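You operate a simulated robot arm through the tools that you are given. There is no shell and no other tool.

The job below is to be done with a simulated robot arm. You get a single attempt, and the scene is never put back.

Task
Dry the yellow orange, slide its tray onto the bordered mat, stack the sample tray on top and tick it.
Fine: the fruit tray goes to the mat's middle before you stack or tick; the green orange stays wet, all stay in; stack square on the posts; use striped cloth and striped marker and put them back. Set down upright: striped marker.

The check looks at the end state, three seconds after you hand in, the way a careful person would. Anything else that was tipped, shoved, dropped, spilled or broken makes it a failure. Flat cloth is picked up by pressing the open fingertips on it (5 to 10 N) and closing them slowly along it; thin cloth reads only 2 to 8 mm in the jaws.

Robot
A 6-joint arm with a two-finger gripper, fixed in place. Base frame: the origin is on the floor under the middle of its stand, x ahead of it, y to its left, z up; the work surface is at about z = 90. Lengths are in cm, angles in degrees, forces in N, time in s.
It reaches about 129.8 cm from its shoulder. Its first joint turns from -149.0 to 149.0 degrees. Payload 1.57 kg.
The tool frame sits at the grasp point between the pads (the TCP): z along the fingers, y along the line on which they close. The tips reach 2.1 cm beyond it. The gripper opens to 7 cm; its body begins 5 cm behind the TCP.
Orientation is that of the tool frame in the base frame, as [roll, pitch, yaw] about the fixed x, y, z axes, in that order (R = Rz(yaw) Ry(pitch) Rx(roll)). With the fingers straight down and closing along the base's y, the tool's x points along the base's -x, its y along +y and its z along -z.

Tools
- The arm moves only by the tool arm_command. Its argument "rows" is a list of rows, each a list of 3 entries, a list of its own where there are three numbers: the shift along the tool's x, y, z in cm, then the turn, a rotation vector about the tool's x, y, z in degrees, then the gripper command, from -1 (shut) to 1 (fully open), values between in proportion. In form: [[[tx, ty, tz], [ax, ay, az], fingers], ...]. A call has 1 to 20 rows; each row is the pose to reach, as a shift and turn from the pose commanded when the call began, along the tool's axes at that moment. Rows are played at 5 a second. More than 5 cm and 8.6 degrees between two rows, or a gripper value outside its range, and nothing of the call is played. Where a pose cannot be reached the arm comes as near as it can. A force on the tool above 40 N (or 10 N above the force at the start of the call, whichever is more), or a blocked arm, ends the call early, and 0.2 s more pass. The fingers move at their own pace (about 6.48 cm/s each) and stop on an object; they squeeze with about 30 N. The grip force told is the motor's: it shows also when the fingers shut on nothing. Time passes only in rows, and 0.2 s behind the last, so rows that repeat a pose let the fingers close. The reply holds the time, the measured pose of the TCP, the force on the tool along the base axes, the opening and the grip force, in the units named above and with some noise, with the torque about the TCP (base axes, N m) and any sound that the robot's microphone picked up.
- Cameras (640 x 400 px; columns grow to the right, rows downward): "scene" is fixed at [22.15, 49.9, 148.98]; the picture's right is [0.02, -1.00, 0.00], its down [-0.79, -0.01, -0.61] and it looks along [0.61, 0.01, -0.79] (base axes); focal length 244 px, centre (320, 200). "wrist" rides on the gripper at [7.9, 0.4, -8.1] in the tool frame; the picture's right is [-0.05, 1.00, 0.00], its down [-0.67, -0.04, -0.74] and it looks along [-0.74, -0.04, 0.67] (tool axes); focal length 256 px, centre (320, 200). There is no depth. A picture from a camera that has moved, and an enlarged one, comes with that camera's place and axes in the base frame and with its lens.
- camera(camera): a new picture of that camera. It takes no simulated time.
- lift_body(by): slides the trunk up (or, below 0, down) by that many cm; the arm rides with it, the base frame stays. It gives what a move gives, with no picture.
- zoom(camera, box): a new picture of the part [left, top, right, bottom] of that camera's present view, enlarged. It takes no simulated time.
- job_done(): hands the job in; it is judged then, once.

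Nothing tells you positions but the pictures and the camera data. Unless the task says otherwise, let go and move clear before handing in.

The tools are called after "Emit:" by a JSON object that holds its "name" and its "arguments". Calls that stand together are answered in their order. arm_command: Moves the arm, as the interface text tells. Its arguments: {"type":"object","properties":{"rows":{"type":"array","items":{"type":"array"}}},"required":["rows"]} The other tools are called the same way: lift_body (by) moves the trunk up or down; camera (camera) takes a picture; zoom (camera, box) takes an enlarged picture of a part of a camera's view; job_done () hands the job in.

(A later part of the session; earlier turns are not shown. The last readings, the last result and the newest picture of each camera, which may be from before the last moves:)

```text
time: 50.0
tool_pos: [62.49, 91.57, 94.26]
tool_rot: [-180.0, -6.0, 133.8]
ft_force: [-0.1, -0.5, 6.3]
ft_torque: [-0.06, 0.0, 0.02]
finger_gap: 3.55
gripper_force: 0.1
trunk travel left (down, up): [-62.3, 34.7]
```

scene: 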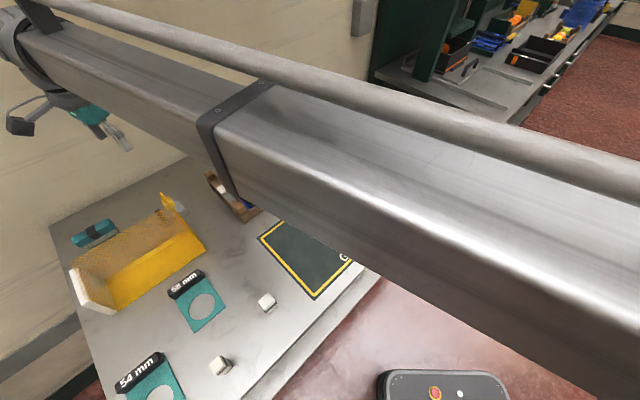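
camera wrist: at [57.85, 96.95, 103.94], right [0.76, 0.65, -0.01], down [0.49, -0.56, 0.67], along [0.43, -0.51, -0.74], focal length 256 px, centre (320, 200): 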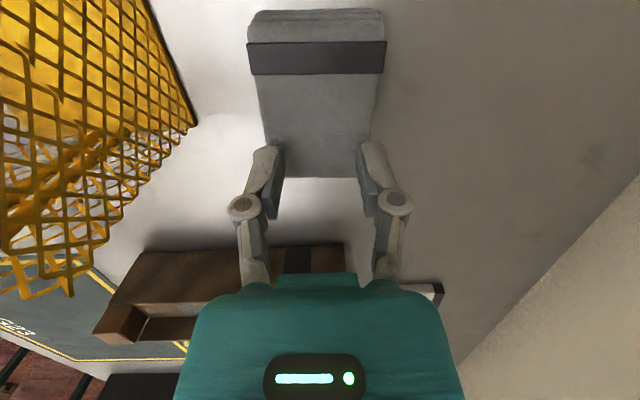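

Pressing at 6.3 N now. I close the fingers slowly.

Emit:
{"name": "arm_command", "arguments": {"rows": [[[0, 0, 0], [0, 0, 0], -0.05], [[0, 0, 0], [0, 0, 0], -0.1], [[0, 0, 0], [0, 0, 0], -0.15], [[0, 0, 0], [0, 0, 0], -0.2], [[0, 0, 0], [0, 0, 0], -0.25], [[0, 0, 0], [0, 0, 0], -0.3], [[0, 0, 0], [0, 0, 0], -0.35], [[0, 0, 0], [0, 0, 0], -0.4], [[0, 0, 0], [0, 0, 0], -0.45], [[0, 0, 0], [0, 0, 0], -0.5], [[0, 0, 0], [0, 0, 0], -0.55], [[0, 0, 0], [0, 0, 0], -0.6], [[0, 0, 0], [0, 0, 0], -0.65], [[0, 0, 0], [0, 0, 0], -0.7], [[0, 0, 0], [0, 0, 0], -0.75], [[0, 0, 0], [0, 0, 0], -0.8], [[0, 0, 0], [0, 0, 0], -0.85], [[0, 0, 0], [0, 0, 0], -0.9], [[0, 0, 0], [0, 0, 0], -0.95], [[0, 0, 0], [0, 0, 0], -1]]}}

Emit:
{"name": "camera", "arguments": {"camera": "wrist"}}

```text
time: 54.2
tool_pos: [62.48, 91.53, 94.39]
tool_rot: [179.9, -6.0, 133.8]
ft_force: [-0.4, -0.7, 12.6]
ft_torque: [-0.04, 0.0, 0.0]
finger_gap: 0.63
gripper_force: 28.8
trunk travel left (down, up): [-62.3, 34.7]
```

```text
taken
camera wrist: at [57.78, 96.85, 103.33], right [0.76, 0.65, 0.0], down [0.49, -0.56, 0.67], along [0.44, -0.51, -0.74], focal length 256 px, centre (320, 200)
```

wrist: 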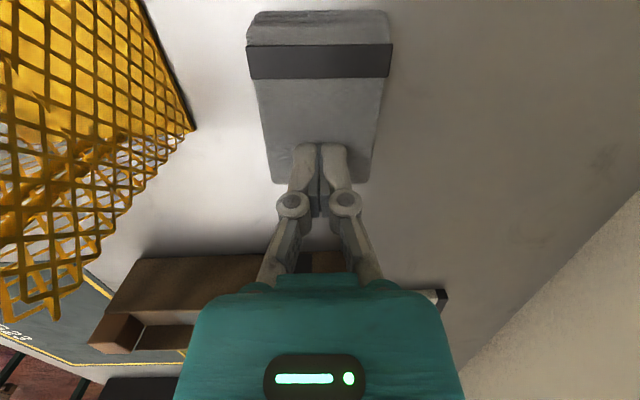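

The jaws read 6 mm: the cloth is pinched. I lift and check it comes along.

Emit:
{"name": "lift_body", "arguments": {"by": 3}}

Emit:
{"name": "camera", "arguments": {"camera": "wrist"}}

Emit:
{"name": "zoom", "arguments": {"camera": "scene", "box": [110, 140, 230, 240]}}

```text
time: 54.9
tool_pos: [62.51, 91.59, 97.15]
tool_rot: [-180.0, -5.9, 133.9]
ft_force: [-0.6, -0.4, 0.9]
ft_torque: [-0.03, 0.0, -0.03]
finger_gap: 0.0
gripper_force: 28.9
trunk travel left (down, up): [-65.3, 31.7]
```

```text
taken
camera wrist: at [57.87, 96.97, 106.16], right [0.76, 0.65, -0.01], down [0.49, -0.56, 0.67], along [0.43, -0.51, -0.74], focal length 256 px, centre (320, 200)
```

wrist: 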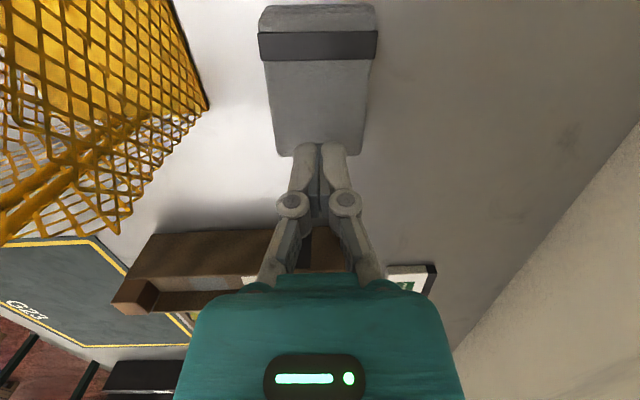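

```text
4.00 times, centred on (170, 190) of scene
camera zoom: at [22.15, 49.9, 148.98], right [0.02, -1.0, 0.0], down [-0.79, -0.01, -0.61], along [0.61, 0.01, -0.79], focal length 974 px, centre (920, 240)
```

zoom: 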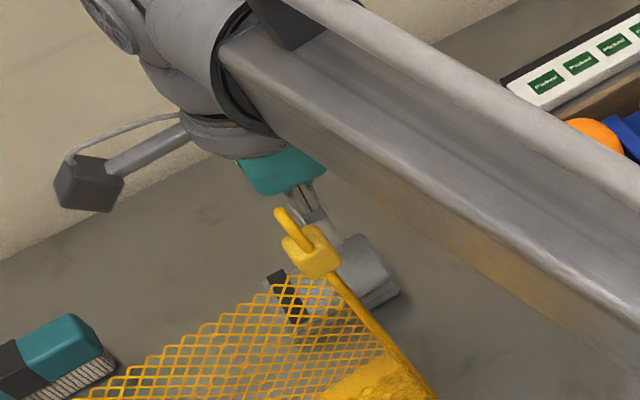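

The pinch slipped out on lifting, probably because the tilted tips only held a corner. I retry with nearly vertical fingers, a wider opening and a slow lift.

Emit:
{"name": "arm_command", "arguments": {"rows": [[[-0.4, 0, 0], [0, -2.5, 0], 0.14], [[-0.81, 0, 0.01], [0, -5, 0], 0.14], [[-0.81, 0, 0.01], [0, -5, 0], 0.14]]}}

Emit:
{"name": "lift_body", "arguments": {"by": -2.2}}

Emit:
{"name": "zoom", "arguments": {"camera": "scene", "box": [110, 140, 230, 240]}}

Emit:
{"name": "camera", "arguments": {"camera": "wrist"}}

```text
time: 55.7
tool_pos: [63.09, 90.92, 97.2]
tool_rot: [180.0, -1.0, 133.8]
ft_force: [-1.3, -0.7, 0.7]
ft_torque: [-0.02, -0.04, -0.02]
finger_gap: 3.99
gripper_force: 0.1
trunk travel left (down, up): [-65.3, 31.7]
```

```text
time: 56.4
tool_pos: [63.03, 90.95, 95.01]
tool_rot: [-179.9, -1.0, 133.8]
ft_force: [-0.6, 1.0, 0.4]
ft_torque: [-0.01, -0.01, 0.07]
finger_gap: 4.01
gripper_force: 0.0
trunk travel left (down, up): [-63.1, 33.9]
```

```text
4.00 times, centred on (170, 190) of scene
camera zoom: at [22.15, 49.9, 148.98], right [0.02, -1.0, 0.0], down [-0.79, -0.01, -0.61], along [0.61, 0.01, -0.79], focal length 974 px, centre (920, 240)
```

zoom: 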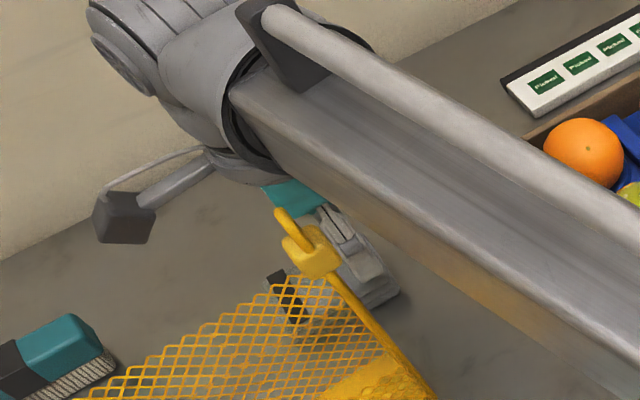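

```text
taken
camera wrist: at [57.86, 96.87, 103.23], right [0.76, 0.65, 0.0], down [0.44, -0.51, 0.73], along [0.48, -0.56, -0.68], focal length 256 px, centre (320, 200)
```

wrist: 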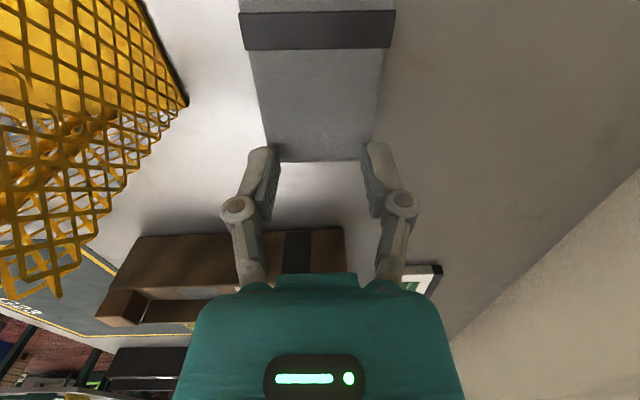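

Emit:
{"name": "arm_command", "arguments": {"rows": [[[0.3, 0, 0], [0, 1, 0], 0.14], [[0.5, 0, -0.02], [0, 2, 0], 0.14], [[0.5, 0, -0.02], [0, 2, 0], 0.14]]}}

Emit:
{"name": "lift_body", "arguments": {"by": -0.55}}

Emit:
{"name": "lift_body", "arguments": {"by": -0.15}}

```text
time: 57.2
tool_pos: [62.67, 91.33, 94.87]
tool_rot: [-179.9, -3.0, 133.9]
ft_force: [-0.3, 0.0, 0.6]
ft_torque: [0.01, 0.0, 0.0]
finger_gap: 3.99
gripper_force: 0.0
trunk travel left (down, up): [-63.1, 33.9]
```

```text
time: 57.8
tool_pos: [62.67, 91.36, 94.45]
tool_rot: [-179.9, -3.0, 133.8]
ft_force: [-1.0, 0.7, -0.1]
ft_torque: [0.01, 0.01, 0.0]
finger_gap: 4.0
gripper_force: 0.1
trunk travel left (down, up): [-62.5, 34.5]
```

```text
time: 58.3
tool_pos: [62.76, 91.39, 94.25]
tool_rot: [180.0, -3.0, 133.8]
ft_force: [-0.5, 0.5, 1.4]
ft_torque: [0.01, -0.04, 0.02]
finger_gap: 4.01
gripper_force: 0.2
trunk travel left (down, up): [-62.4, 34.6]
```

Emit:
{"name": "lift_body", "arguments": {"by": -0.08}}

Emit:
{"name": "arm_command", "arguments": {"rows": [[[0, 0, 0], [0, 0, 0], 0.12], [[0, 0, 0], [0, 0, 0], 0.09], [[0, 0, 0], [0, 0, 0], 0.06], [[0, 0, 0], [0, 0, 0], 0.03], [[0, 0, 0], [0, 0, 0], 0.0], [[0, 0, 0], [0, 0, 0], -0.03], [[0, 0, 0], [0, 0, 0], -0.06], [[0, 0, 0], [0, 0, 0], -0.09]]}}

Emit:
{"name": "camera", "arguments": {"camera": "wrist"}}

```text
time: 58.8
tool_pos: [62.73, 91.4, 94.26]
tool_rot: [-179.9, -2.9, 133.7]
ft_force: [-0.8, 0.7, 5.6]
ft_torque: [-0.01, -0.04, 0.01]
finger_gap: 4.05
gripper_force: 0.3
trunk travel left (down, up): [-62.3, 34.7]
```

```text
time: 60.6
tool_pos: [62.62, 91.31, 94.39]
tool_rot: [179.9, -3.0, 133.8]
ft_force: [-0.6, 0.4, 10.5]
ft_torque: [-0.07, -0.05, -0.02]
finger_gap: 3.14
gripper_force: 0.1
trunk travel left (down, up): [-62.3, 34.7]
```

```text
taken
camera wrist: at [57.64, 96.95, 102.92], right [0.76, 0.65, 0.0], down [0.46, -0.53, 0.71], along [0.46, -0.54, -0.71], focal length 256 px, centre (320, 200)
```

wrist: 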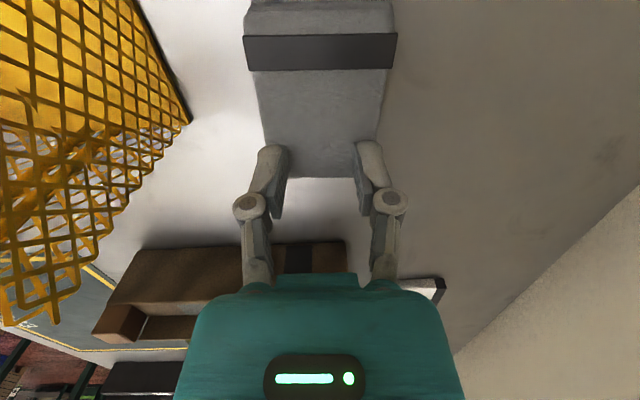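

Emit:
{"name": "lift_body", "arguments": {"by": 0.06}}

Emit:
{"name": "arm_command", "arguments": {"rows": [[[0, 0, 0], [0, 0, 0], -0.12], [[0, 0, 0], [0, 0, 0], -0.15], [[0, 0, 0], [0, 0, 0], -0.18], [[0, 0, 0], [0, 0, 0], -0.21], [[0, 0, 0], [0, 0, 0], -0.24], [[0, 0, 0], [0, 0, 0], -0.27], [[0, 0, 0], [0, 0, 0], -0.3], [[0, 0, 0], [0, 0, 0], -0.33], [[0, 0, 0], [0, 0, 0], -0.36], [[0, 0, 0], [0, 0, 0], -0.4]]}}

```text
time: 61.1
tool_pos: [62.53, 91.28, 94.31]
tool_rot: [180.0, -2.9, 133.7]
ft_force: [-1.3, 0.0, 9.2]
ft_torque: [-0.12, -0.04, -0.04]
finger_gap: 3.26
gripper_force: 3.8
trunk travel left (down, up): [-62.4, 34.6]
```

```text
time: 63.3
tool_pos: [62.58, 91.34, 94.36]
tool_rot: [179.9, -3.0, 133.8]
ft_force: [-0.5, -0.1, 12.6]
ft_torque: [-0.11, -0.06, 0.01]
finger_gap: 2.17
gripper_force: 0.5
trunk travel left (down, up): [-62.4, 34.6]
```

Emit:
{"name": "lift_body", "arguments": {"by": 0.1}}

Emit:
{"name": "arm_command", "arguments": {"rows": [[[0, 0, 0], [0, 0, 0], -0.43], [[0, 0, 0], [0, 0, 0], -0.46], [[0, 0, 0], [0, 0, 0], -0.49], [[0, 0, 0], [0, 0, 0], -0.52], [[0, 0, 0], [0, 0, 0], -0.55], [[0, 0, 0], [0, 0, 0], -0.58], [[0, 0, 0], [0, 0, 0], -0.61], [[0, 0, 0], [0, 0, 0], -0.64], [[0, 0, 0], [0, 0, 0], -0.67], [[0, 0, 0], [0, 0, 0], -0.7]]}}

Emit:
{"name": "zoom", "arguments": {"camera": "wrist", "box": [220, 0, 420, 230]}}

```text
time: 63.8
tool_pos: [62.64, 91.32, 94.46]
tool_rot: [-180.0, -3.0, 133.8]
ft_force: [0.0, -1.5, 7.8]
ft_torque: [-0.09, 0.02, -0.01]
finger_gap: 2.14
gripper_force: 0.2
trunk travel left (down, up): [-62.5, 34.5]
```

```text
time: 66.0
tool_pos: [62.54, 91.28, 94.44]
tool_rot: [179.9, -3.2, 133.8]
ft_force: [0.5, -0.6, 8.1]
ft_torque: [-0.06, 0.0, 0.01]
finger_gap: 0.96
gripper_force: 0.0
trunk travel left (down, up): [-62.5, 34.5]
```

```text
1.74 times, centred on (320, 115) of wrist
camera zoom: at [57.67, 97.0, 102.99], right [0.76, 0.65, 0.0], down [0.46, -0.53, 0.71], along [0.46, -0.54, -0.71], focal length 445 px, centre (320, 348)
```

zoom: 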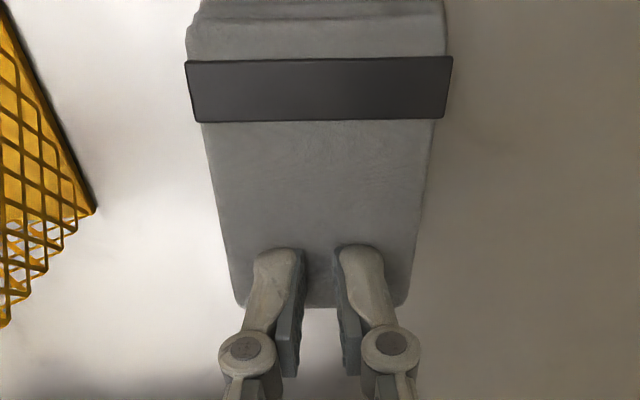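

Emit:
{"name": "arm_command", "arguments": {"rows": [[[0, 0, 0], [0, 0, 0], -0.72], [[0, 0, 0], [0, 0, 0], -0.74], [[0, 0, 0], [0, 0, 0], -0.76], [[0, 0, 0], [0, 0, 0], -0.78], [[0, 0, 0], [0, 0, 0], -0.8], [[0, 0, 0], [0, 0, 0], -0.82], [[0, 0, 0], [0, 0, 0], -0.84], [[0, 0, 0], [0, 0, 0], -0.86], [[0, 0, 0], [0, 0, 0], -0.88], [[0, 0, 0], [0, 0, 0], -0.9], [[0, 0, 0], [0, 0, 0], -0.95], [[0, 0, 0], [0, 0, 0], -1], [[0, 0, 0], [0, 0, 0], -1], [[0, 0, 0], [0, 0, 0], -1]]}}

Emit:
{"name": "lift_body", "arguments": {"by": 0.15}}

Emit:
{"name": "lift_body", "arguments": {"by": 0.3}}

Emit:
{"name": "zoom", "arguments": {"camera": "wrist", "box": [220, 0, 420, 230]}}

```text
time: 69.0
tool_pos: [62.64, 91.32, 94.37]
tool_rot: [-179.9, -3.0, 133.8]
ft_force: [-0.3, -0.9, 4.3]
ft_torque: [-0.03, -0.03, -0.02]
finger_gap: 0.59
gripper_force: 28.1
trunk travel left (down, up): [-62.5, 34.5]
```

```text
time: 69.5
tool_pos: [62.68, 91.44, 94.52]
tool_rot: [-180.0, -3.0, 133.7]
ft_force: [0.0, -0.1, 0.5]
ft_torque: [0.0, 0.04, 0.02]
finger_gap: 0.0
gripper_force: 28.1
trunk travel left (down, up): [-62.6, 34.4]
```

```text
time: 70.0
tool_pos: [62.61, 91.35, 94.86]
tool_rot: [-180.0, -3.0, 133.8]
ft_force: [-0.6, -0.7, 0.2]
ft_torque: [-0.01, -0.01, -0.01]
finger_gap: 0.0
gripper_force: 28.2
trunk travel left (down, up): [-62.9, 34.1]
```

```text
1.74 times, centred on (320, 115) of wrist
camera zoom: at [57.72, 97.07, 103.34], right [0.76, 0.65, 0.0], down [0.46, -0.53, 0.71], along [0.46, -0.54, -0.71], focal length 445 px, centre (320, 348)
```

zoom: 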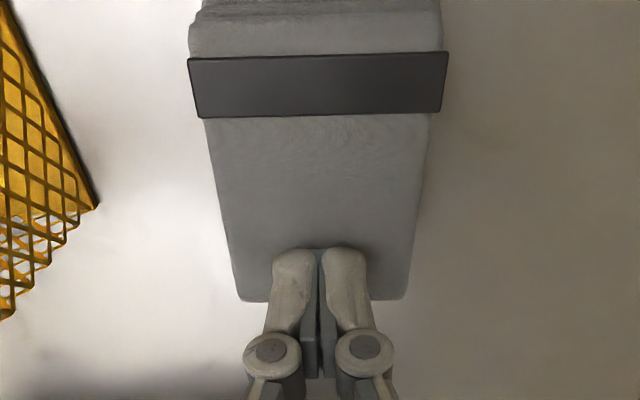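

The pad behaves as a fairly rigid stack that is wider at the bottom, so my earlier side grip sat on a sloped edge. I'll redo the side grip with the tips almost on the table, at the pad's widest layer.

Emit:
{"name": "lift_body", "arguments": {"by": 2.5}}

Emit:
{"name": "arm_command", "arguments": {"rows": [[[0.4, 0, -0.05], [0, 1.5, 0], 0.6], [[0.8, 0, -0.11], [0, 3, 0], 1], [[0.8, 0, -0.11], [0, 3, 0], 1], [[0.8, 0, -0.11], [0, 3, 0], 1], [[0.8, 0, -0.11], [0, 3, 0], 1]]}}

Emit:
{"name": "camera", "arguments": {"camera": "wrist"}}

Emit:
{"name": "zoom", "arguments": {"camera": "wrist", "box": [220, 0, 420, 200]}}

```text
time: 70.7
tool_pos: [62.65, 91.36, 97.19]
tool_rot: [-180.0, -3.0, 133.8]
ft_force: [-0.7, 0.7, -0.5]
ft_torque: [-0.03, 0.0, 0.0]
finger_gap: 0.0
gripper_force: 28.6
trunk travel left (down, up): [-65.4, 31.6]
```

```text
time: 71.9
tool_pos: [62.33, 91.86, 97.44]
tool_rot: [-180.0, -6.0, 133.8]
ft_force: [-0.1, -0.5, 0.7]
ft_torque: [-0.01, 0.0, -0.02]
finger_gap: 6.97
gripper_force: 0.1
trunk travel left (down, up): [-65.4, 31.6]
```

```text
taken
camera wrist: at [57.55, 97.3, 106.3], right [0.76, 0.65, -0.01], down [0.49, -0.56, 0.67], along [0.43, -0.51, -0.74], focal length 256 px, centre (320, 200)
```

wrist: 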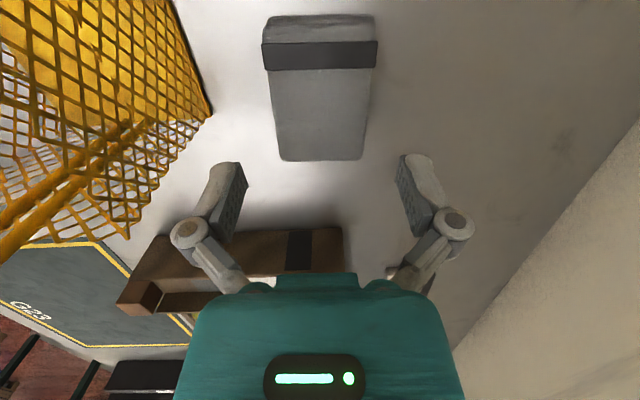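

```text
2.00 times, centred on (320, 100) of wrist
camera zoom: at [57.55, 97.3, 106.3], right [0.76, 0.65, -0.01], down [0.49, -0.56, 0.67], along [0.43, -0.51, -0.74], focal length 512 px, centre (320, 400)
```

zoom: 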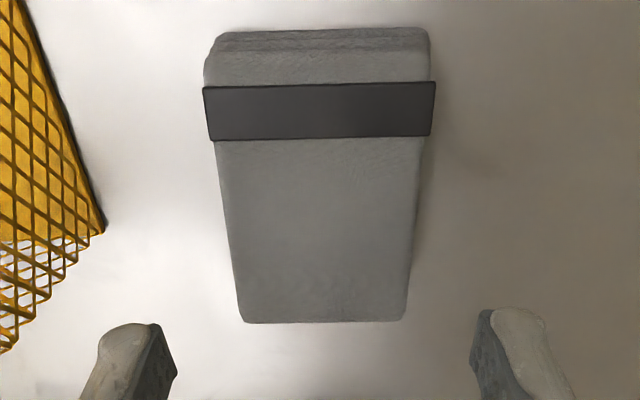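

Emit:
{"name": "arm_command", "arguments": {"rows": [[[0.5, 0.05, 0.05], [0, 0, 0], 1], [[0.5, 0.05, 0.05], [0, 0, 0], 1]]}}

Emit:
{"name": "lift_body", "arguments": {"by": -4.6}}

Emit:
{"name": "zoom", "arguments": {"camera": "scene", "box": [110, 140, 230, 240]}}

```text
time: 72.5
tool_pos: [61.78, 92.39, 97.39]
tool_rot: [180.0, -6.0, 133.8]
ft_force: [0.7, 0.4, 0.6]
ft_torque: [0.02, -0.01, 0.0]
finger_gap: 7.0
gripper_force: 0.0
trunk travel left (down, up): [-65.4, 31.6]
```

```text
time: 73.4
tool_pos: [61.82, 92.22, 92.77]
tool_rot: [179.9, -5.9, 133.8]
ft_force: [-0.7, 0.0, -0.5]
ft_torque: [0.0, -0.01, 0.01]
finger_gap: 6.99
gripper_force: 0.1
trunk travel left (down, up): [-60.8, 36.2]
```

```text
4.00 times, centred on (170, 190) of scene
camera zoom: at [22.15, 49.9, 148.98], right [0.02, -1.0, 0.0], down [-0.79, -0.01, -0.61], along [0.61, 0.01, -0.79], focal length 974 px, centre (920, 240)
```

zoom: 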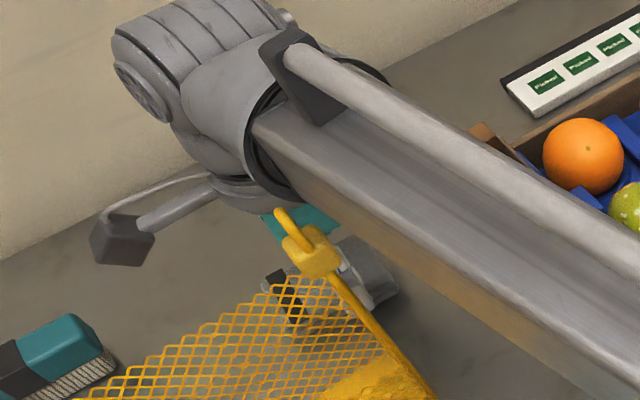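

The clip is marginal relative to the forearm, so I add 4° of tilt before lowering the rest.

Emit:
{"name": "arm_command", "arguments": {"rows": [[[0.01, 0, -0.09], [0, 2, 0], 1], [[0.02, 0, -0.18], [0, 4, 0], 1], [[0.02, 0, -0.18], [0, 4, 0], 1]]}}

Emit:
{"name": "lift_body", "arguments": {"by": -0.4}}

Emit:
{"name": "lift_body", "arguments": {"by": -0.15}}

Emit:
{"name": "zoom", "arguments": {"camera": "scene", "box": [110, 140, 230, 240]}}

Emit:
{"name": "camera", "arguments": {"camera": "wrist"}}

```text
time: 74.2
tool_pos: [61.94, 92.36, 92.87]
tool_rot: [-180.0, -10.0, 133.7]
ft_force: [0.7, -0.3, 0.0]
ft_torque: [-0.01, 0.0, 0.03]
finger_gap: 6.99
gripper_force: 0.0
trunk travel left (down, up): [-60.8, 36.2]
```

```text
time: 74.7
tool_pos: [61.91, 92.36, 92.58]
tool_rot: [180.0, -10.0, 133.8]
ft_force: [-0.3, 0.0, -0.5]
ft_torque: [0.01, 0.0, 0.0]
finger_gap: 6.98
gripper_force: 0.0
trunk travel left (down, up): [-60.4, 36.6]
```

```text
time: 75.2
tool_pos: [61.9, 92.33, 92.41]
tool_rot: [179.9, -10.0, 133.8]
ft_force: [0.6, -0.1, -0.1]
ft_torque: [0.02, 0.01, -0.02]
finger_gap: 6.99
gripper_force: 0.1
trunk travel left (down, up): [-60.3, 36.7]
```

```text
4.00 times, centred on (170, 190) of scene
camera zoom: at [22.15, 49.9, 148.98], right [0.02, -1.0, 0.0], down [-0.79, -0.01, -0.61], along [0.61, 0.01, -0.79], focal length 974 px, centre (920, 240)
```

zoom: 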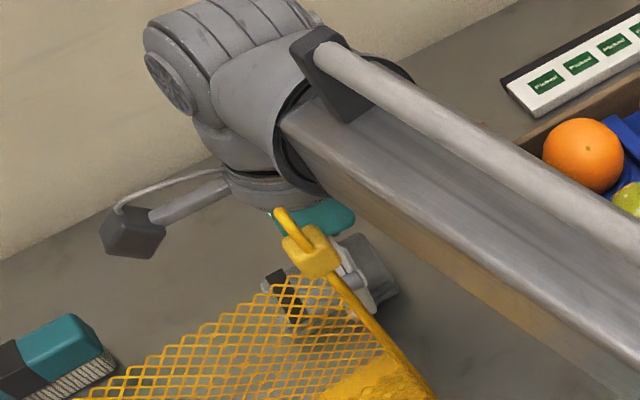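

```text
taken
camera wrist: at [57.7, 97.27, 101.81], right [0.76, 0.65, -0.01], down [0.52, -0.59, 0.62], along [0.4, -0.47, -0.79], focal length 256 px, centre (320, 200)
```

wrist: 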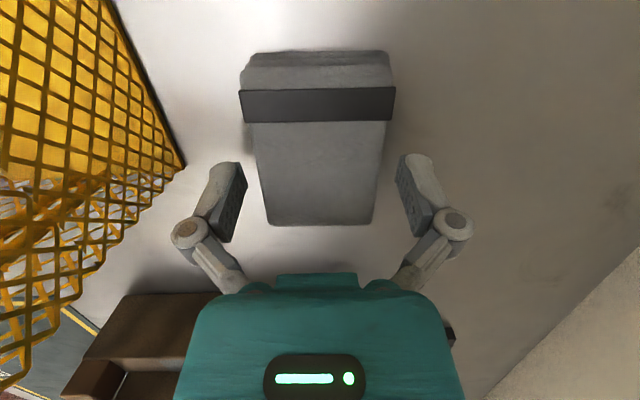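

Emit:
{"name": "lift_body", "arguments": {"by": -0.12}}

Emit:
{"name": "arm_command", "arguments": {"rows": [[[0, 0, 0], [0, 0, 0], 0.8], [[0, 0, 0], [0, 0, 0], 0.7], [[0, 0, 0], [0, 0, 0], 0.6], [[0, 0, 0], [0, 0, 0], 0.5], [[0, 0, 0], [0, 0, 0], 0.4], [[0, 0, 0], [0, 0, 0], 0.3], [[0, 0, 0], [0, 0, 0], 0.2]]}}

Emit:
{"name": "camera", "arguments": {"camera": "wrist"}}

```text
time: 75.8
tool_pos: [61.86, 92.34, 92.31]
tool_rot: [179.9, -10.0, 133.8]
ft_force: [-0.7, -0.7, 0.1]
ft_torque: [-0.01, -0.01, 0.01]
finger_gap: 7.02
gripper_force: 0.0
trunk travel left (down, up): [-60.1, 36.9]
```

```text
time: 77.4
tool_pos: [61.83, 92.27, 92.31]
tool_rot: [180.0, -10.0, 133.8]
ft_force: [2.5, 0.8, 3.6]
ft_torque: [0.04, 0.01, 0.0]
finger_gap: 5.52
gripper_force: 30.1
trunk travel left (down, up): [-60.1, 36.9]
```

```text
taken
camera wrist: at [57.69, 97.25, 101.72], right [0.76, 0.65, -0.01], down [0.52, -0.59, 0.62], along [0.4, -0.47, -0.79], focal length 256 px, centre (320, 200)
```

wrist: 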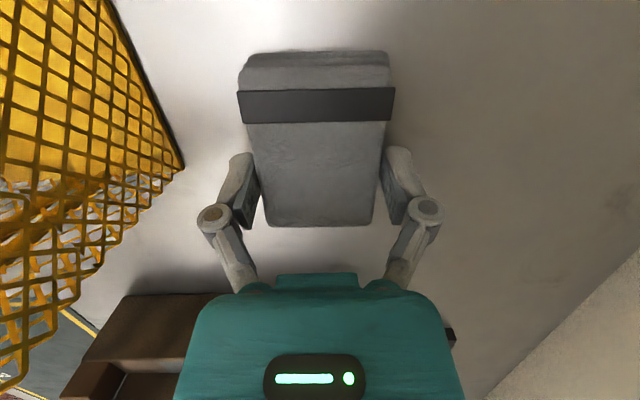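

Emit:
{"name": "lift_body", "arguments": {"by": 0.3}}

Emit:
{"name": "lift_body", "arguments": {"by": 0.4}}

Emit:
{"name": "camera", "arguments": {"camera": "wrist"}}

```text
time: 77.9
tool_pos: [61.85, 92.38, 92.56]
tool_rot: [-180.0, -10.0, 133.7]
ft_force: [-1.2, -0.3, -1.1]
ft_torque: [0.01, 0.02, -0.01]
finger_gap: 5.53
gripper_force: 30.2
trunk travel left (down, up): [-60.4, 36.6]
```

```text
time: 78.4
tool_pos: [61.92, 92.44, 93.1]
tool_rot: [-180.0, -9.9, 133.8]
ft_force: [0.2, 0.4, 0.2]
ft_torque: [0.0, 0.01, 0.01]
finger_gap: 5.53
gripper_force: 30.2
trunk travel left (down, up): [-60.8, 36.2]
```

```text
taken
camera wrist: at [57.71, 97.28, 102.37], right [0.76, 0.65, -0.01], down [0.52, -0.59, 0.62], along [0.4, -0.47, -0.79], focal length 256 px, centre (320, 200)
```

wrist: 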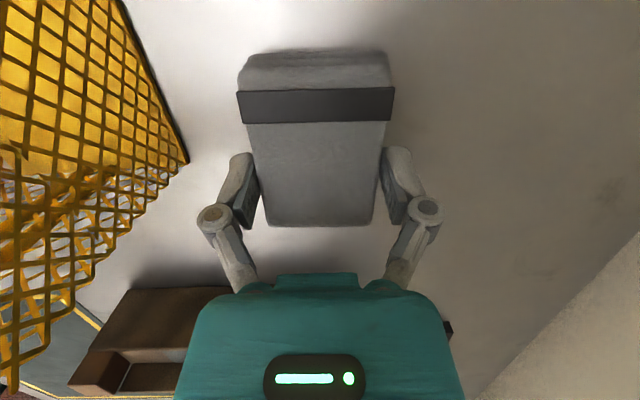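

The cloth is now lifted and stays firmly in the jaws. I raise it further.

Emit:
{"name": "lift_body", "arguments": {"by": 3}}

Emit:
{"name": "lift_body", "arguments": {"by": 14}}

Emit:
{"name": "camera", "arguments": {"camera": "wrist"}}

Emit:
{"name": "camera", "arguments": {"camera": "scene"}}

```text
time: 79.2
tool_pos: [61.91, 92.3, 95.88]
tool_rot: [-180.0, -10.0, 134.0]
ft_force: [-1.1, 1.1, 0.1]
ft_torque: [-0.04, 0.02, 0.01]
finger_gap: 5.49
gripper_force: 29.6
trunk travel left (down, up): [-63.8, 33.2]
```

```text
time: 80.8
tool_pos: [61.87, 92.4, 110.0]
tool_rot: [-180.0, -10.0, 133.8]
ft_force: [-0.8, -1.1, -0.7]
ft_torque: [-0.02, 0.01, 0.02]
finger_gap: 5.51
gripper_force: 30.2
trunk travel left (down, up): [-77.8, 19.2]
```

```text
taken
camera wrist: at [57.71, 97.29, 119.36], right [0.76, 0.65, -0.01], down [0.52, -0.59, 0.62], along [0.4, -0.47, -0.79], focal length 256 px, centre (320, 200)
```

wrist: 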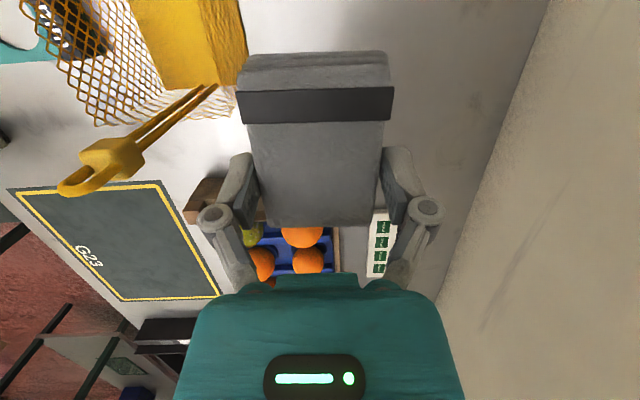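

```text
taken
```

scene: 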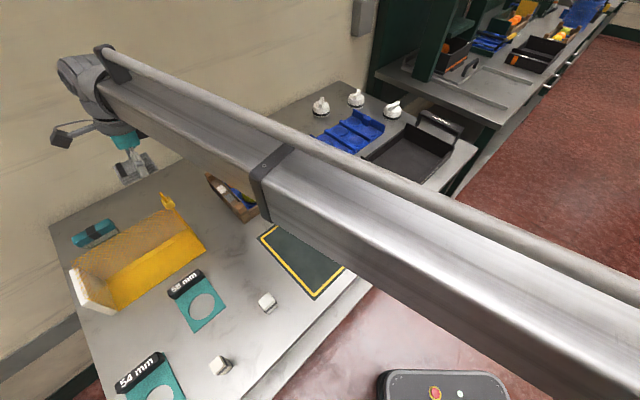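

The cloth is held flat. The yellow orange is near (80.8, 64.3) with its top at about z = 99; I carry the cloth there at height, rotating so the fingers straddle the orange along the tray's length.

Emit:
{"name": "arm_command", "arguments": {"rows": [[[-2.99, -0.53, -0.53], [-1.4, 0, 7.95], 0.2], [[-5.98, -1.06, -1.05], [-2.8, 0, 15.9], 0.2], [[-8.98, -1.59, -1.58], [-4.2, 0, 23.85], 0.2], [[-11.97, -2.12, -2.11], [-5.6, 0, 31.8], 0.2], [[-14.96, -2.65, -2.64], [-7, 0, 39.75], 0.2], [[-17.95, -3.17, -3.16], [-8.4, 0, 47.7], 0.2], [[-20.94, -3.7, -3.69], [-9.8, 0, 55.65], 0.2], [[-23.93, -4.23, -4.22], [-11.2, 0, 63.6], 0.2], [[-26.93, -4.76, -4.75], [-12.6, 0, 71.55], 0.2], [[-29.92, -5.29, -5.27], [-14, 0, 79.5], 0.2], [[-32.91, -5.82, -5.8], [-15.4, 0, 87.45], 0.2], [[-32.91, -5.82, -5.8], [-15.4, 0, 87.45], 0.2]]}}

Emit:
{"name": "camera", "arguments": {"camera": "wrist"}}

Emit:
{"name": "camera", "arguments": {"camera": "scene"}}

```text
time: 83.4
tool_pos: [81.72, 63.24, 110.06]
tool_rot: [-179.7, -10.1, 46.5]
ft_force: [0.9, 0.5, -0.3]
ft_torque: [-0.02, 0.02, 0.0]
finger_gap: 5.52
gripper_force: 30.1
out of reach, approached as far as the arm can: row 11, 12
trunk travel left (down, up): [-77.8, 19.2]
```

```text
taken
camera wrist: at [86.33, 67.49, 119.39], right [0.69, -0.72, -0.01], down [-0.56, -0.55, 0.62], along [-0.46, -0.42, -0.79], focal length 256 px, centre (320, 200)
```

wrist: 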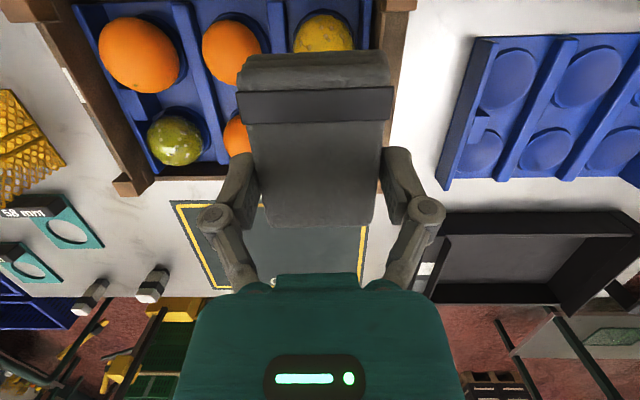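

```text
taken
```

scene: 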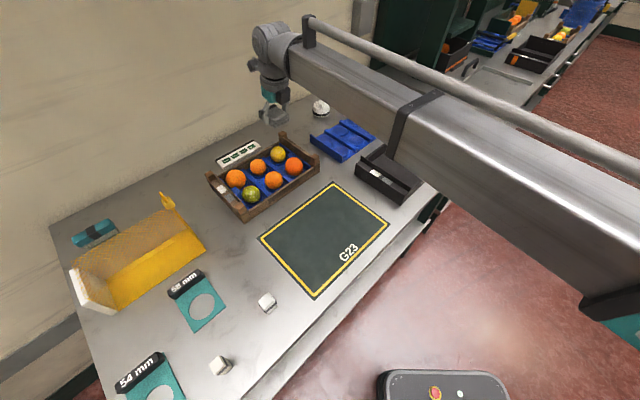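

Emit:
{"name": "zoom", "arguments": {"camera": "wrist", "box": [60, 0, 460, 250]}}

Emit:
{"name": "zoom", "arguments": {"camera": "scene", "box": [200, 80, 340, 220]}}

```text
1.60 times, centred on (260, 125) of wrist
camera zoom: at [86.33, 67.49, 119.39], right [0.69, -0.72, -0.01], down [-0.56, -0.55, 0.62], along [-0.46, -0.42, -0.79], focal length 410 px, centre (416, 320)
```

zoom: 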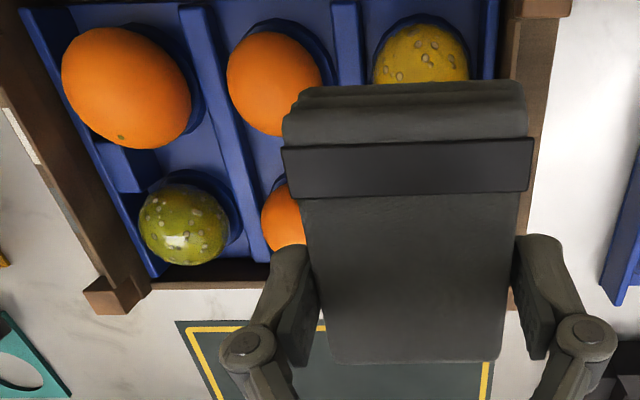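

```text
2.86 times, centred on (270, 150) of scene
camera zoom: at [22.15, 49.9, 148.98], right [0.02, -1.0, 0.0], down [-0.79, -0.01, -0.61], along [0.61, 0.01, -0.79], focal length 696 px, centre (463, 343)
```

zoom: 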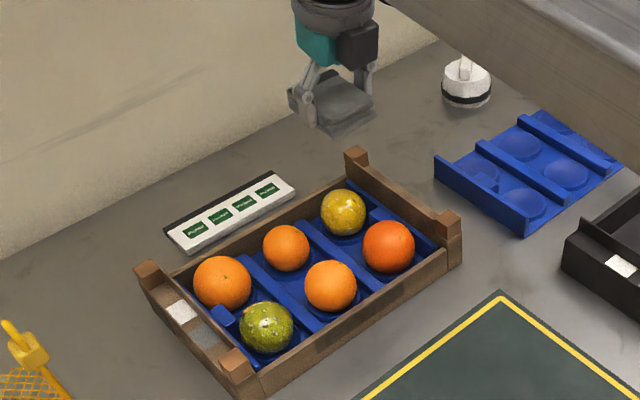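

The new view gives a better fix: yellow orange at about (84.3, 65.4), centre z ≈ 93.3, top ≈ 96. I move over it (slightly left of centre so the right finger clears the end wall) and then lower partway.

Emit:
{"name": "arm_command", "arguments": {"rows": [[[1.6, -0.4, 0.29], [0.17, 0, -1], 0.2], [[3.27, -0.8, 0.58], [0.35, 0, -1.97], 0.2], [[3.27, -0.8, 0.58], [0.35, 0, -1.97], 0.2]]}}

Emit:
{"name": "lift_body", "arguments": {"by": -8}}

Emit:
{"name": "zoom", "arguments": {"camera": "scene", "box": [200, 80, 340, 220]}}

Emit:
{"name": "camera", "arguments": {"camera": "wrist"}}

```text
time: 84.2
tool_pos: [83.43, 66.11, 110.11]
tool_rot: [-179.9, -10.0, 47.4]
ft_force: [0.8, 0.0, -0.1]
ft_torque: [-0.01, 0.02, 0.0]
finger_gap: 5.5
gripper_force: 30.3
out of reach, approached as far as the arm can: row 1
trunk travel left (down, up): [-77.8, 19.2]
```

```text
time: 85.4
tool_pos: [83.35, 66.12, 102.04]
tool_rot: [-180.0, -10.0, 47.3]
ft_force: [-0.5, 0.2, -1.0]
ft_torque: [0.02, -0.01, 0.03]
finger_gap: 5.51
gripper_force: 30.1
trunk travel left (down, up): [-69.8, 27.2]
```

```text
2.86 times, centred on (270, 150) of scene
camera zoom: at [22.15, 49.9, 148.98], right [0.02, -1.0, 0.0], down [-0.79, -0.01, -0.61], along [0.61, 0.01, -0.79], focal length 696 px, centre (463, 343)
```

zoom: 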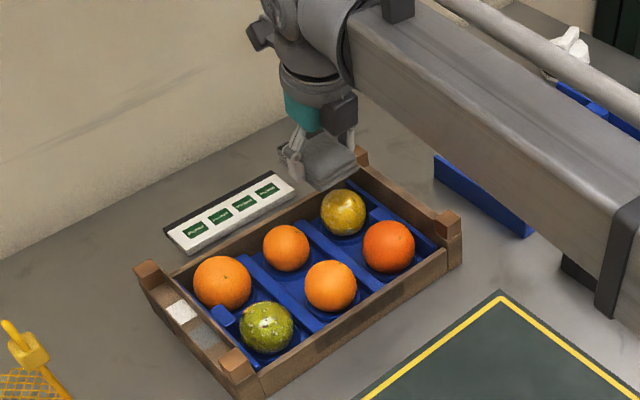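

```text
taken
camera wrist: at [88.0, 70.5, 111.38], right [0.7, -0.72, -0.01], down [-0.56, -0.55, 0.62], along [-0.45, -0.43, -0.79], focal length 256 px, centre (320, 200)
```

wrist: 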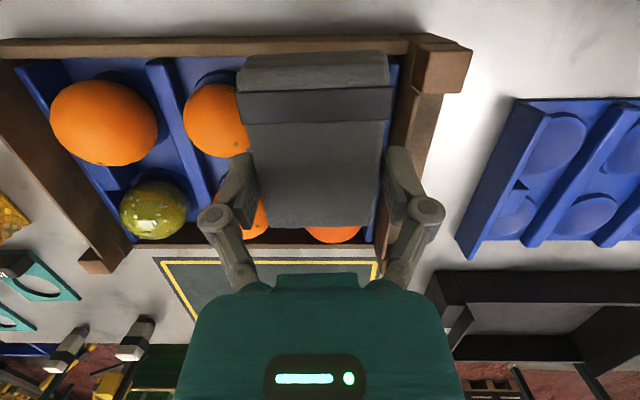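

The cloth is directly above the yellow orange. I lower gently until I feel contact.

Emit:
{"name": "lift_body", "arguments": {"by": -2.8}}

Emit:
{"name": "lift_body", "arguments": {"by": -0.4}}

Emit:
{"name": "zoom", "arguments": {"camera": "scene", "box": [240, 110, 330, 190]}}

```text
time: 86.1
tool_pos: [83.42, 66.16, 99.17]
tool_rot: [-179.9, -9.9, 47.2]
ft_force: [-0.3, 0.1, 0.1]
ft_torque: [-0.01, -0.01, 0.0]
finger_gap: 5.48
gripper_force: 30.1
trunk travel left (down, up): [-67.0, 30.0]
```

```text
time: 86.7
tool_pos: [83.53, 66.06, 98.76]
tool_rot: [-179.9, -10.0, 47.3]
ft_force: [0.6, -0.1, -0.7]
ft_torque: [0.0, 0.01, 0.02]
finger_gap: 5.5
gripper_force: 29.9
trunk travel left (down, up): [-66.6, 30.4]
```

```text
5.00 times, centred on (285, 150) of scene
camera zoom: at [22.15, 49.9, 148.98], right [0.02, -1.0, 0.0], down [-0.79, -0.01, -0.61], along [0.61, 0.01, -0.79], focal length 1217 px, centre (495, 450)
```

zoom: 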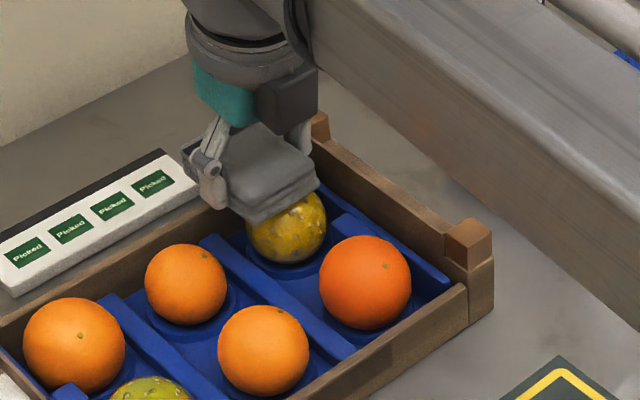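

Emit:
{"name": "lift_body", "arguments": {"by": -0.3}}

Emit:
{"name": "lift_body", "arguments": {"by": -0.2}}

Emit:
{"name": "lift_body", "arguments": {"by": -0.2}}

```text
time: 87.2
tool_pos: [83.38, 66.08, 98.45]
tool_rot: [-179.9, -10.0, 47.4]
ft_force: [1.1, 1.2, -0.4]
ft_torque: [0.01, -0.01, 0.02]
finger_gap: 5.49
gripper_force: 29.8
trunk travel left (down, up): [-66.3, 30.7]
```

```text
time: 87.7
tool_pos: [83.44, 66.18, 98.34]
tool_rot: [-179.9, -10.0, 47.3]
ft_force: [0.5, 0.5, 4.2]
ft_torque: [0.01, -0.04, 0.01]
finger_gap: 5.5
gripper_force: 30.1
trunk travel left (down, up): [-66.1, 30.9]
```

```text
time: 88.2
tool_pos: [83.24, 66.13, 98.33]
tool_rot: [-179.9, -10.1, 47.2]
ft_force: [3.1, 1.6, 18.1]
ft_torque: [-0.16, -0.14, 0.03]
finger_gap: 5.5
gripper_force: 30.2
trunk travel left (down, up): [-65.9, 31.1]
```

Emit:
{"name": "lift_body", "arguments": {"by": 0.15}}

Emit:
{"name": "arm_command", "arguments": {"rows": [[[0.4, 0, 0.07], [0, 0, 0], 0.2], [[0.8, 0, 0.14], [0, 0, 0], 0.2], [[1.2, 0, 0.21], [0, 0, 0], 0.2], [[0.8, 0, 0.14], [0, 0, 0], 0.2], [[0.4, 0, 0.07], [0, 0, 0], 0.2], [[0, 0, 0], [0, 0, 0], 0.2], [[-0.4, 0, -0.07], [0, 0, 0], 0.2], [[-0.8, 0, -0.14], [0, 0, 0], 0.2], [[-1.2, 0, -0.21], [0, 0, 0], 0.2], [[-0.8, 0, -0.14], [0, 0, 0], 0.2], [[-0.4, 0, -0.07], [0, 0, 0], 0.2], [[0, 0, 0], [0, 0, 0], 0.2]]}}

Emit:
{"name": "zoom", "arguments": {"camera": "scene", "box": [240, 110, 330, 190]}}

```text
time: 88.7
tool_pos: [83.3, 66.02, 98.26]
tool_rot: [-179.9, -10.0, 47.2]
ft_force: [1.1, 0.9, 7.9]
ft_torque: [-0.09, -0.02, 0.0]
finger_gap: 5.48
gripper_force: 29.8
trunk travel left (down, up): [-66.1, 30.9]
```

```text
time: 91.3
tool_pos: [83.43, 66.14, 98.15]
tool_rot: [-179.9, -9.8, 47.3]
ft_force: [0.9, -0.2, -0.3]
ft_torque: [0.03, 0.02, 0.02]
finger_gap: 5.53
gripper_force: 29.6
trunk travel left (down, up): [-66.1, 30.9]
```

```text
5.00 times, centred on (285, 150) of scene
camera zoom: at [22.15, 49.9, 148.98], right [0.02, -1.0, 0.0], down [-0.79, -0.01, -0.61], along [0.61, 0.01, -0.79], focal length 1217 px, centre (495, 450)
```

zoom: 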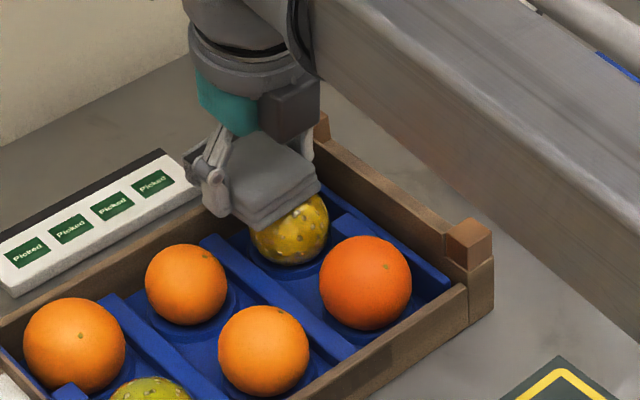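

Emit:
{"name": "lift_body", "arguments": {"by": -0.15}}

Emit:
{"name": "lift_body", "arguments": {"by": -0.15}}

```text
time: 91.8
tool_pos: [83.26, 66.04, 98.1]
tool_rot: [-179.9, -10.1, 47.3]
ft_force: [-0.3, 0.4, 3.8]
ft_torque: [-0.01, 0.03, 0.01]
finger_gap: 5.53
gripper_force: 29.8
trunk travel left (down, up): [-65.9, 31.1]
```

```text
time: 92.3
tool_pos: [83.28, 66.17, 97.96]
tool_rot: [-180.0, -10.1, 47.3]
ft_force: [0.8, 0.8, 13.7]
ft_torque: [-0.02, 0.06, 0.02]
finger_gap: 5.53
gripper_force: 29.8
trunk travel left (down, up): [-65.8, 31.2]
```

Emit:
{"name": "lift_body", "arguments": {"by": 0.08}}

Emit:
{"name": "arm_command", "arguments": {"rows": [[[0.4, 0.2, 0.07], [0, 0, 0], 0.2], [[0.8, 0.3, 0.14], [0, 0, 0], 0.2], [[0.4, 0.4, 0.07], [0, 0, 0], 0.2], [[0, 0.4, 0], [0, 0, 0], 0.2], [[-0.5, 0.4, -0.09], [0, 0, 0], 0.2], [[-1, 0.2, -0.17], [0, 0, 0], 0.2], [[-1.4, 0, -0.24], [0, 0, 0], 0.2], [[-1, -0.2, -0.17], [0, 0, 0], 0.2], [[-0.5, -0.4, -0.09], [0, 0, 0], 0.2], [[0, -0.4, 0], [0, 0, 0], 0.2], [[0.4, -0.2, 0.07], [0, 0, 0], 0.2], [[0, 0, 0], [0, 0, 0], 0.2]]}}

Emit:
{"name": "lift_body", "arguments": {"by": 7}}

Emit:
{"name": "zoom", "arguments": {"camera": "scene", "box": [240, 110, 330, 190]}}

```text
time: 92.9
tool_pos: [83.22, 65.96, 98.05]
tool_rot: [-179.8, -10.0, 47.4]
ft_force: [0.5, 0.3, 8.2]
ft_torque: [-0.05, 0.06, -0.03]
finger_gap: 5.54
gripper_force: 30.0
trunk travel left (down, up): [-65.9, 31.1]
```

```text
time: 95.5
tool_pos: [83.25, 66.1, 98.2]
tool_rot: [-179.9, -10.0, 47.3]
ft_force: [0.7, 3.8, 9.9]
ft_torque: [0.04, -0.01, -0.03]
finger_gap: 5.52
gripper_force: 30.0
trunk travel left (down, up): [-65.9, 31.1]
```

```text
time: 96.5
tool_pos: [83.44, 66.1, 104.98]
tool_rot: [-179.8, -10.0, 47.3]
ft_force: [0.5, -0.6, -0.6]
ft_torque: [-0.02, -0.03, 0.03]
finger_gap: 5.51
gripper_force: 29.8
trunk travel left (down, up): [-72.9, 24.1]
```

```text
5.00 times, centred on (285, 150) of scene
camera zoom: at [22.15, 49.9, 148.98], right [0.02, -1.0, 0.0], down [-0.79, -0.01, -0.61], along [0.61, 0.01, -0.79], focal length 1217 px, centre (495, 450)
```

zoom: 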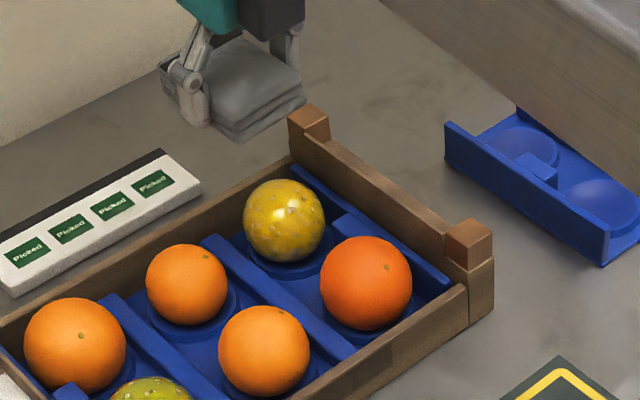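

Emit:
{"name": "zoom", "arguments": {"camera": "scene", "box": [265, 140, 295, 170]}}

Emit:
{"name": "zoom", "arguments": {"camera": "scene", "box": [238, 180, 268, 210]}}

Emit:
{"name": "camera", "arguments": {"camera": "wrist"}}

```text
13.33 times, centred on (280, 155) of scene
camera zoom: at [22.15, 49.9, 148.98], right [0.02, -1.0, 0.0], down [-0.79, -0.01, -0.61], along [0.61, 0.01, -0.79], focal length 3246 px, centre (853, 800)
```

zoom: 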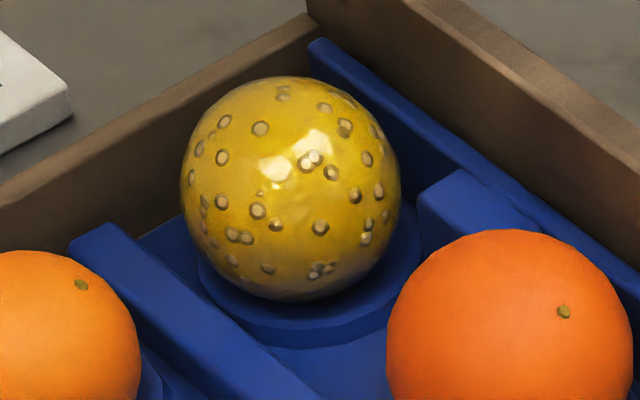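

```text
13.33 times, centred on (253, 195) of scene
camera zoom: at [22.15, 49.9, 148.98], right [0.02, -1.0, 0.0], down [-0.79, -0.01, -0.61], along [0.61, 0.01, -0.79], focal length 3246 px, centre (1213, 267)
```

zoom: 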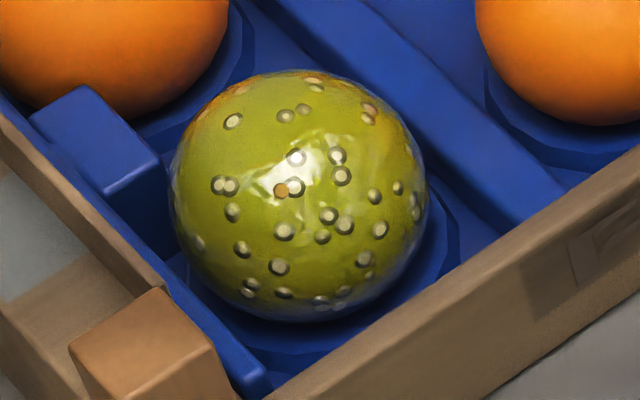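

```text
taken
camera wrist: at [87.96, 70.48, 114.38], right [0.7, -0.72, -0.01], down [-0.56, -0.55, 0.62], along [-0.45, -0.43, -0.79], focal length 256 px, centre (320, 200)
```

wrist: 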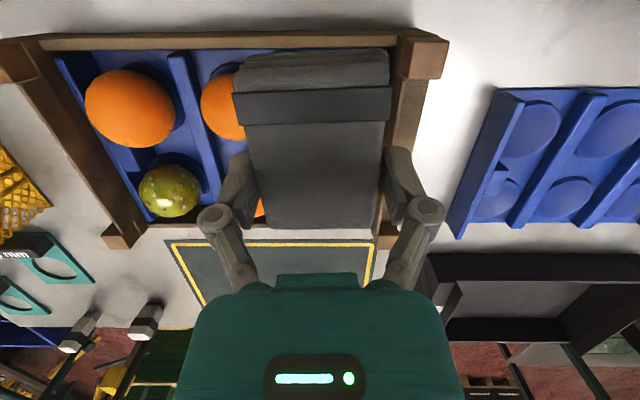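

Droplets remain. I go down again and wipe with more and longer strokes.

Emit:
{"name": "lift_body", "arguments": {"by": -6.6}}

Emit:
{"name": "lift_body", "arguments": {"by": -0.35}}

```text
time: 97.6
tool_pos: [83.28, 66.06, 98.43]
tool_rot: [-179.8, -10.0, 47.2]
ft_force: [-0.7, 0.3, -0.8]
ft_torque: [-0.01, -0.05, 0.04]
finger_gap: 5.51
gripper_force: 29.6
trunk travel left (down, up): [-66.3, 30.7]
```

```text
time: 98.1
tool_pos: [83.36, 66.03, 98.11]
tool_rot: [-179.9, -10.0, 47.3]
ft_force: [0.4, 0.9, 3.2]
ft_torque: [0.01, 0.01, 0.0]
finger_gap: 5.51
gripper_force: 30.2
trunk travel left (down, up): [-65.9, 31.1]
```

Emit:
{"name": "lift_body", "arguments": {"by": -0.1}}

Emit:
{"name": "arm_command", "arguments": {"rows": [[[-0.7, 0.2, -0.12], [0, 0, 0], 0.2], [[-1.4, 0.4, -0.25], [0, 0, 0], 0.2], [[-2, 0.5, -0.35], [0, 0, 0], 0.2], [[-1.3, 0.5, -0.23], [0, 0, 0], 0.2], [[-0.6, 0.4, -0.11], [0, 0, 0], 0.2], [[0.1, 0.3, 0.02], [0, 0, 0], 0.2], [[0.8, 0.2, 0.14], [0, 0, 0], 0.2], [[1.4, 0, 0.25], [0, 0, 0], 0.2], [[0.7, -0.2, 0.12], [0, 0, 0], 0.2], [[0, -0.4, 0], [0, 0, 0], 0.2], [[-0.7, -0.5, -0.12], [0, 0, 0], 0.2], [[-1.4, -0.5, -0.25], [0, 0, 0], 0.2], [[-2, -0.3, -0.35], [0, 0, 0], 0.2], [[-1.3, 0, -0.23], [0, 0, 0], 0.2], [[-0.6, 0.1, -0.11], [0, 0, 0], 0.2], [[0.1, 0.1, 0.02], [0, 0, 0], 0.2], [[0.8, 0, 0.14], [0, 0, 0], 0.2], [[1.4, 0, 0.25], [0, 0, 0], 0.2], [[0.7, 0, 0.12], [0, 0, 0], 0.2], [[0, 0, 0], [0, 0, 0], 0.2]]}}

Emit:
{"name": "zoom", "arguments": {"camera": "scene", "box": [240, 110, 330, 190]}}

```text
time: 98.6
tool_pos: [83.26, 66.05, 98.09]
tool_rot: [-179.8, -10.0, 47.3]
ft_force: [-0.3, 0.0, 12.0]
ft_torque: [0.0, -0.02, 0.03]
finger_gap: 5.52
gripper_force: 29.7
trunk travel left (down, up): [-65.8, 31.2]
```

```text
time: 102.8
tool_pos: [83.39, 66.07, 98.17]
tool_rot: [-179.8, -10.1, 47.3]
ft_force: [3.9, 5.2, 11.7]
ft_torque: [0.09, -0.15, -0.02]
finger_gap: 5.51
gripper_force: 29.8
trunk travel left (down, up): [-65.8, 31.2]
```

```text
5.00 times, centred on (285, 150) of scene
camera zoom: at [22.15, 49.9, 148.98], right [0.02, -1.0, 0.0], down [-0.79, -0.01, -0.61], along [0.61, 0.01, -0.79], focal length 1217 px, centre (495, 450)
```

zoom: 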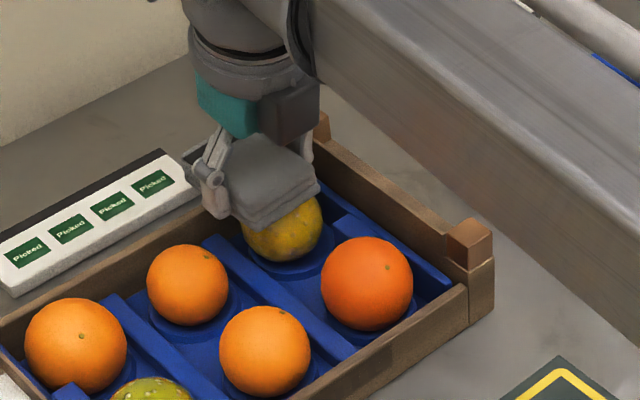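

The visible part now looks matte. I raise to inspect.

Emit:
{"name": "lift_body", "arguments": {"by": 7}}

Emit:
{"name": "zoom", "arguments": {"camera": "scene", "box": [265, 140, 295, 170]}}

Emit:
{"name": "zoom", "arguments": {"camera": "scene", "box": [240, 110, 330, 190]}}

```text
time: 103.9
tool_pos: [83.32, 66.09, 104.92]
tool_rot: [-179.9, -10.1, 47.3]
ft_force: [0.6, -0.3, -1.1]
ft_torque: [0.02, 0.0, -0.02]
finger_gap: 5.52
gripper_force: 29.9
trunk travel left (down, up): [-72.8, 24.2]
```

```text
13.33 times, centred on (280, 155) of scene
camera zoom: at [22.15, 49.9, 148.98], right [0.02, -1.0, 0.0], down [-0.79, -0.01, -0.61], along [0.61, 0.01, -0.79], focal length 3246 px, centre (853, 800)
```

zoom: 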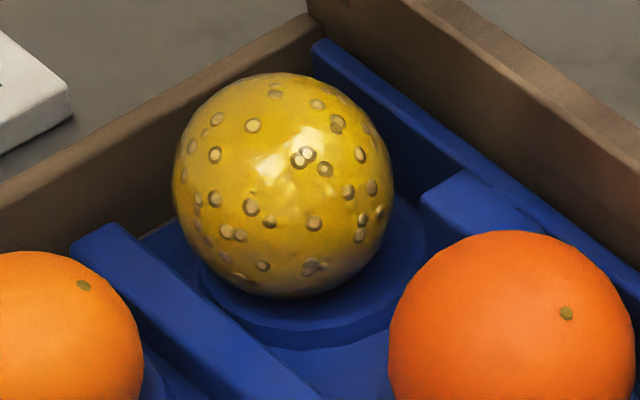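

```text
5.00 times, centred on (285, 150) of scene
camera zoom: at [22.15, 49.9, 148.98], right [0.02, -1.0, 0.0], down [-0.79, -0.01, -0.61], along [0.61, 0.01, -0.79], focal length 1217 px, centre (495, 450)
```

zoom: 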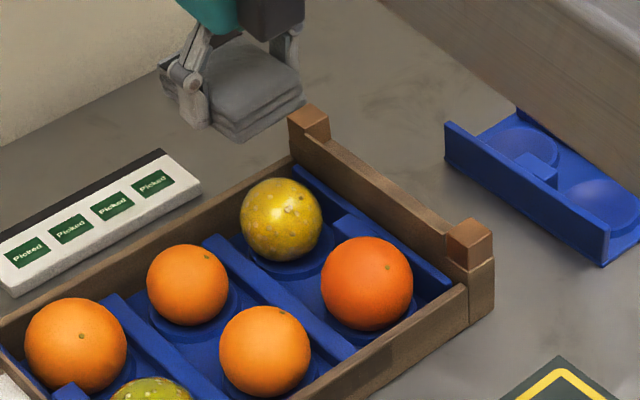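

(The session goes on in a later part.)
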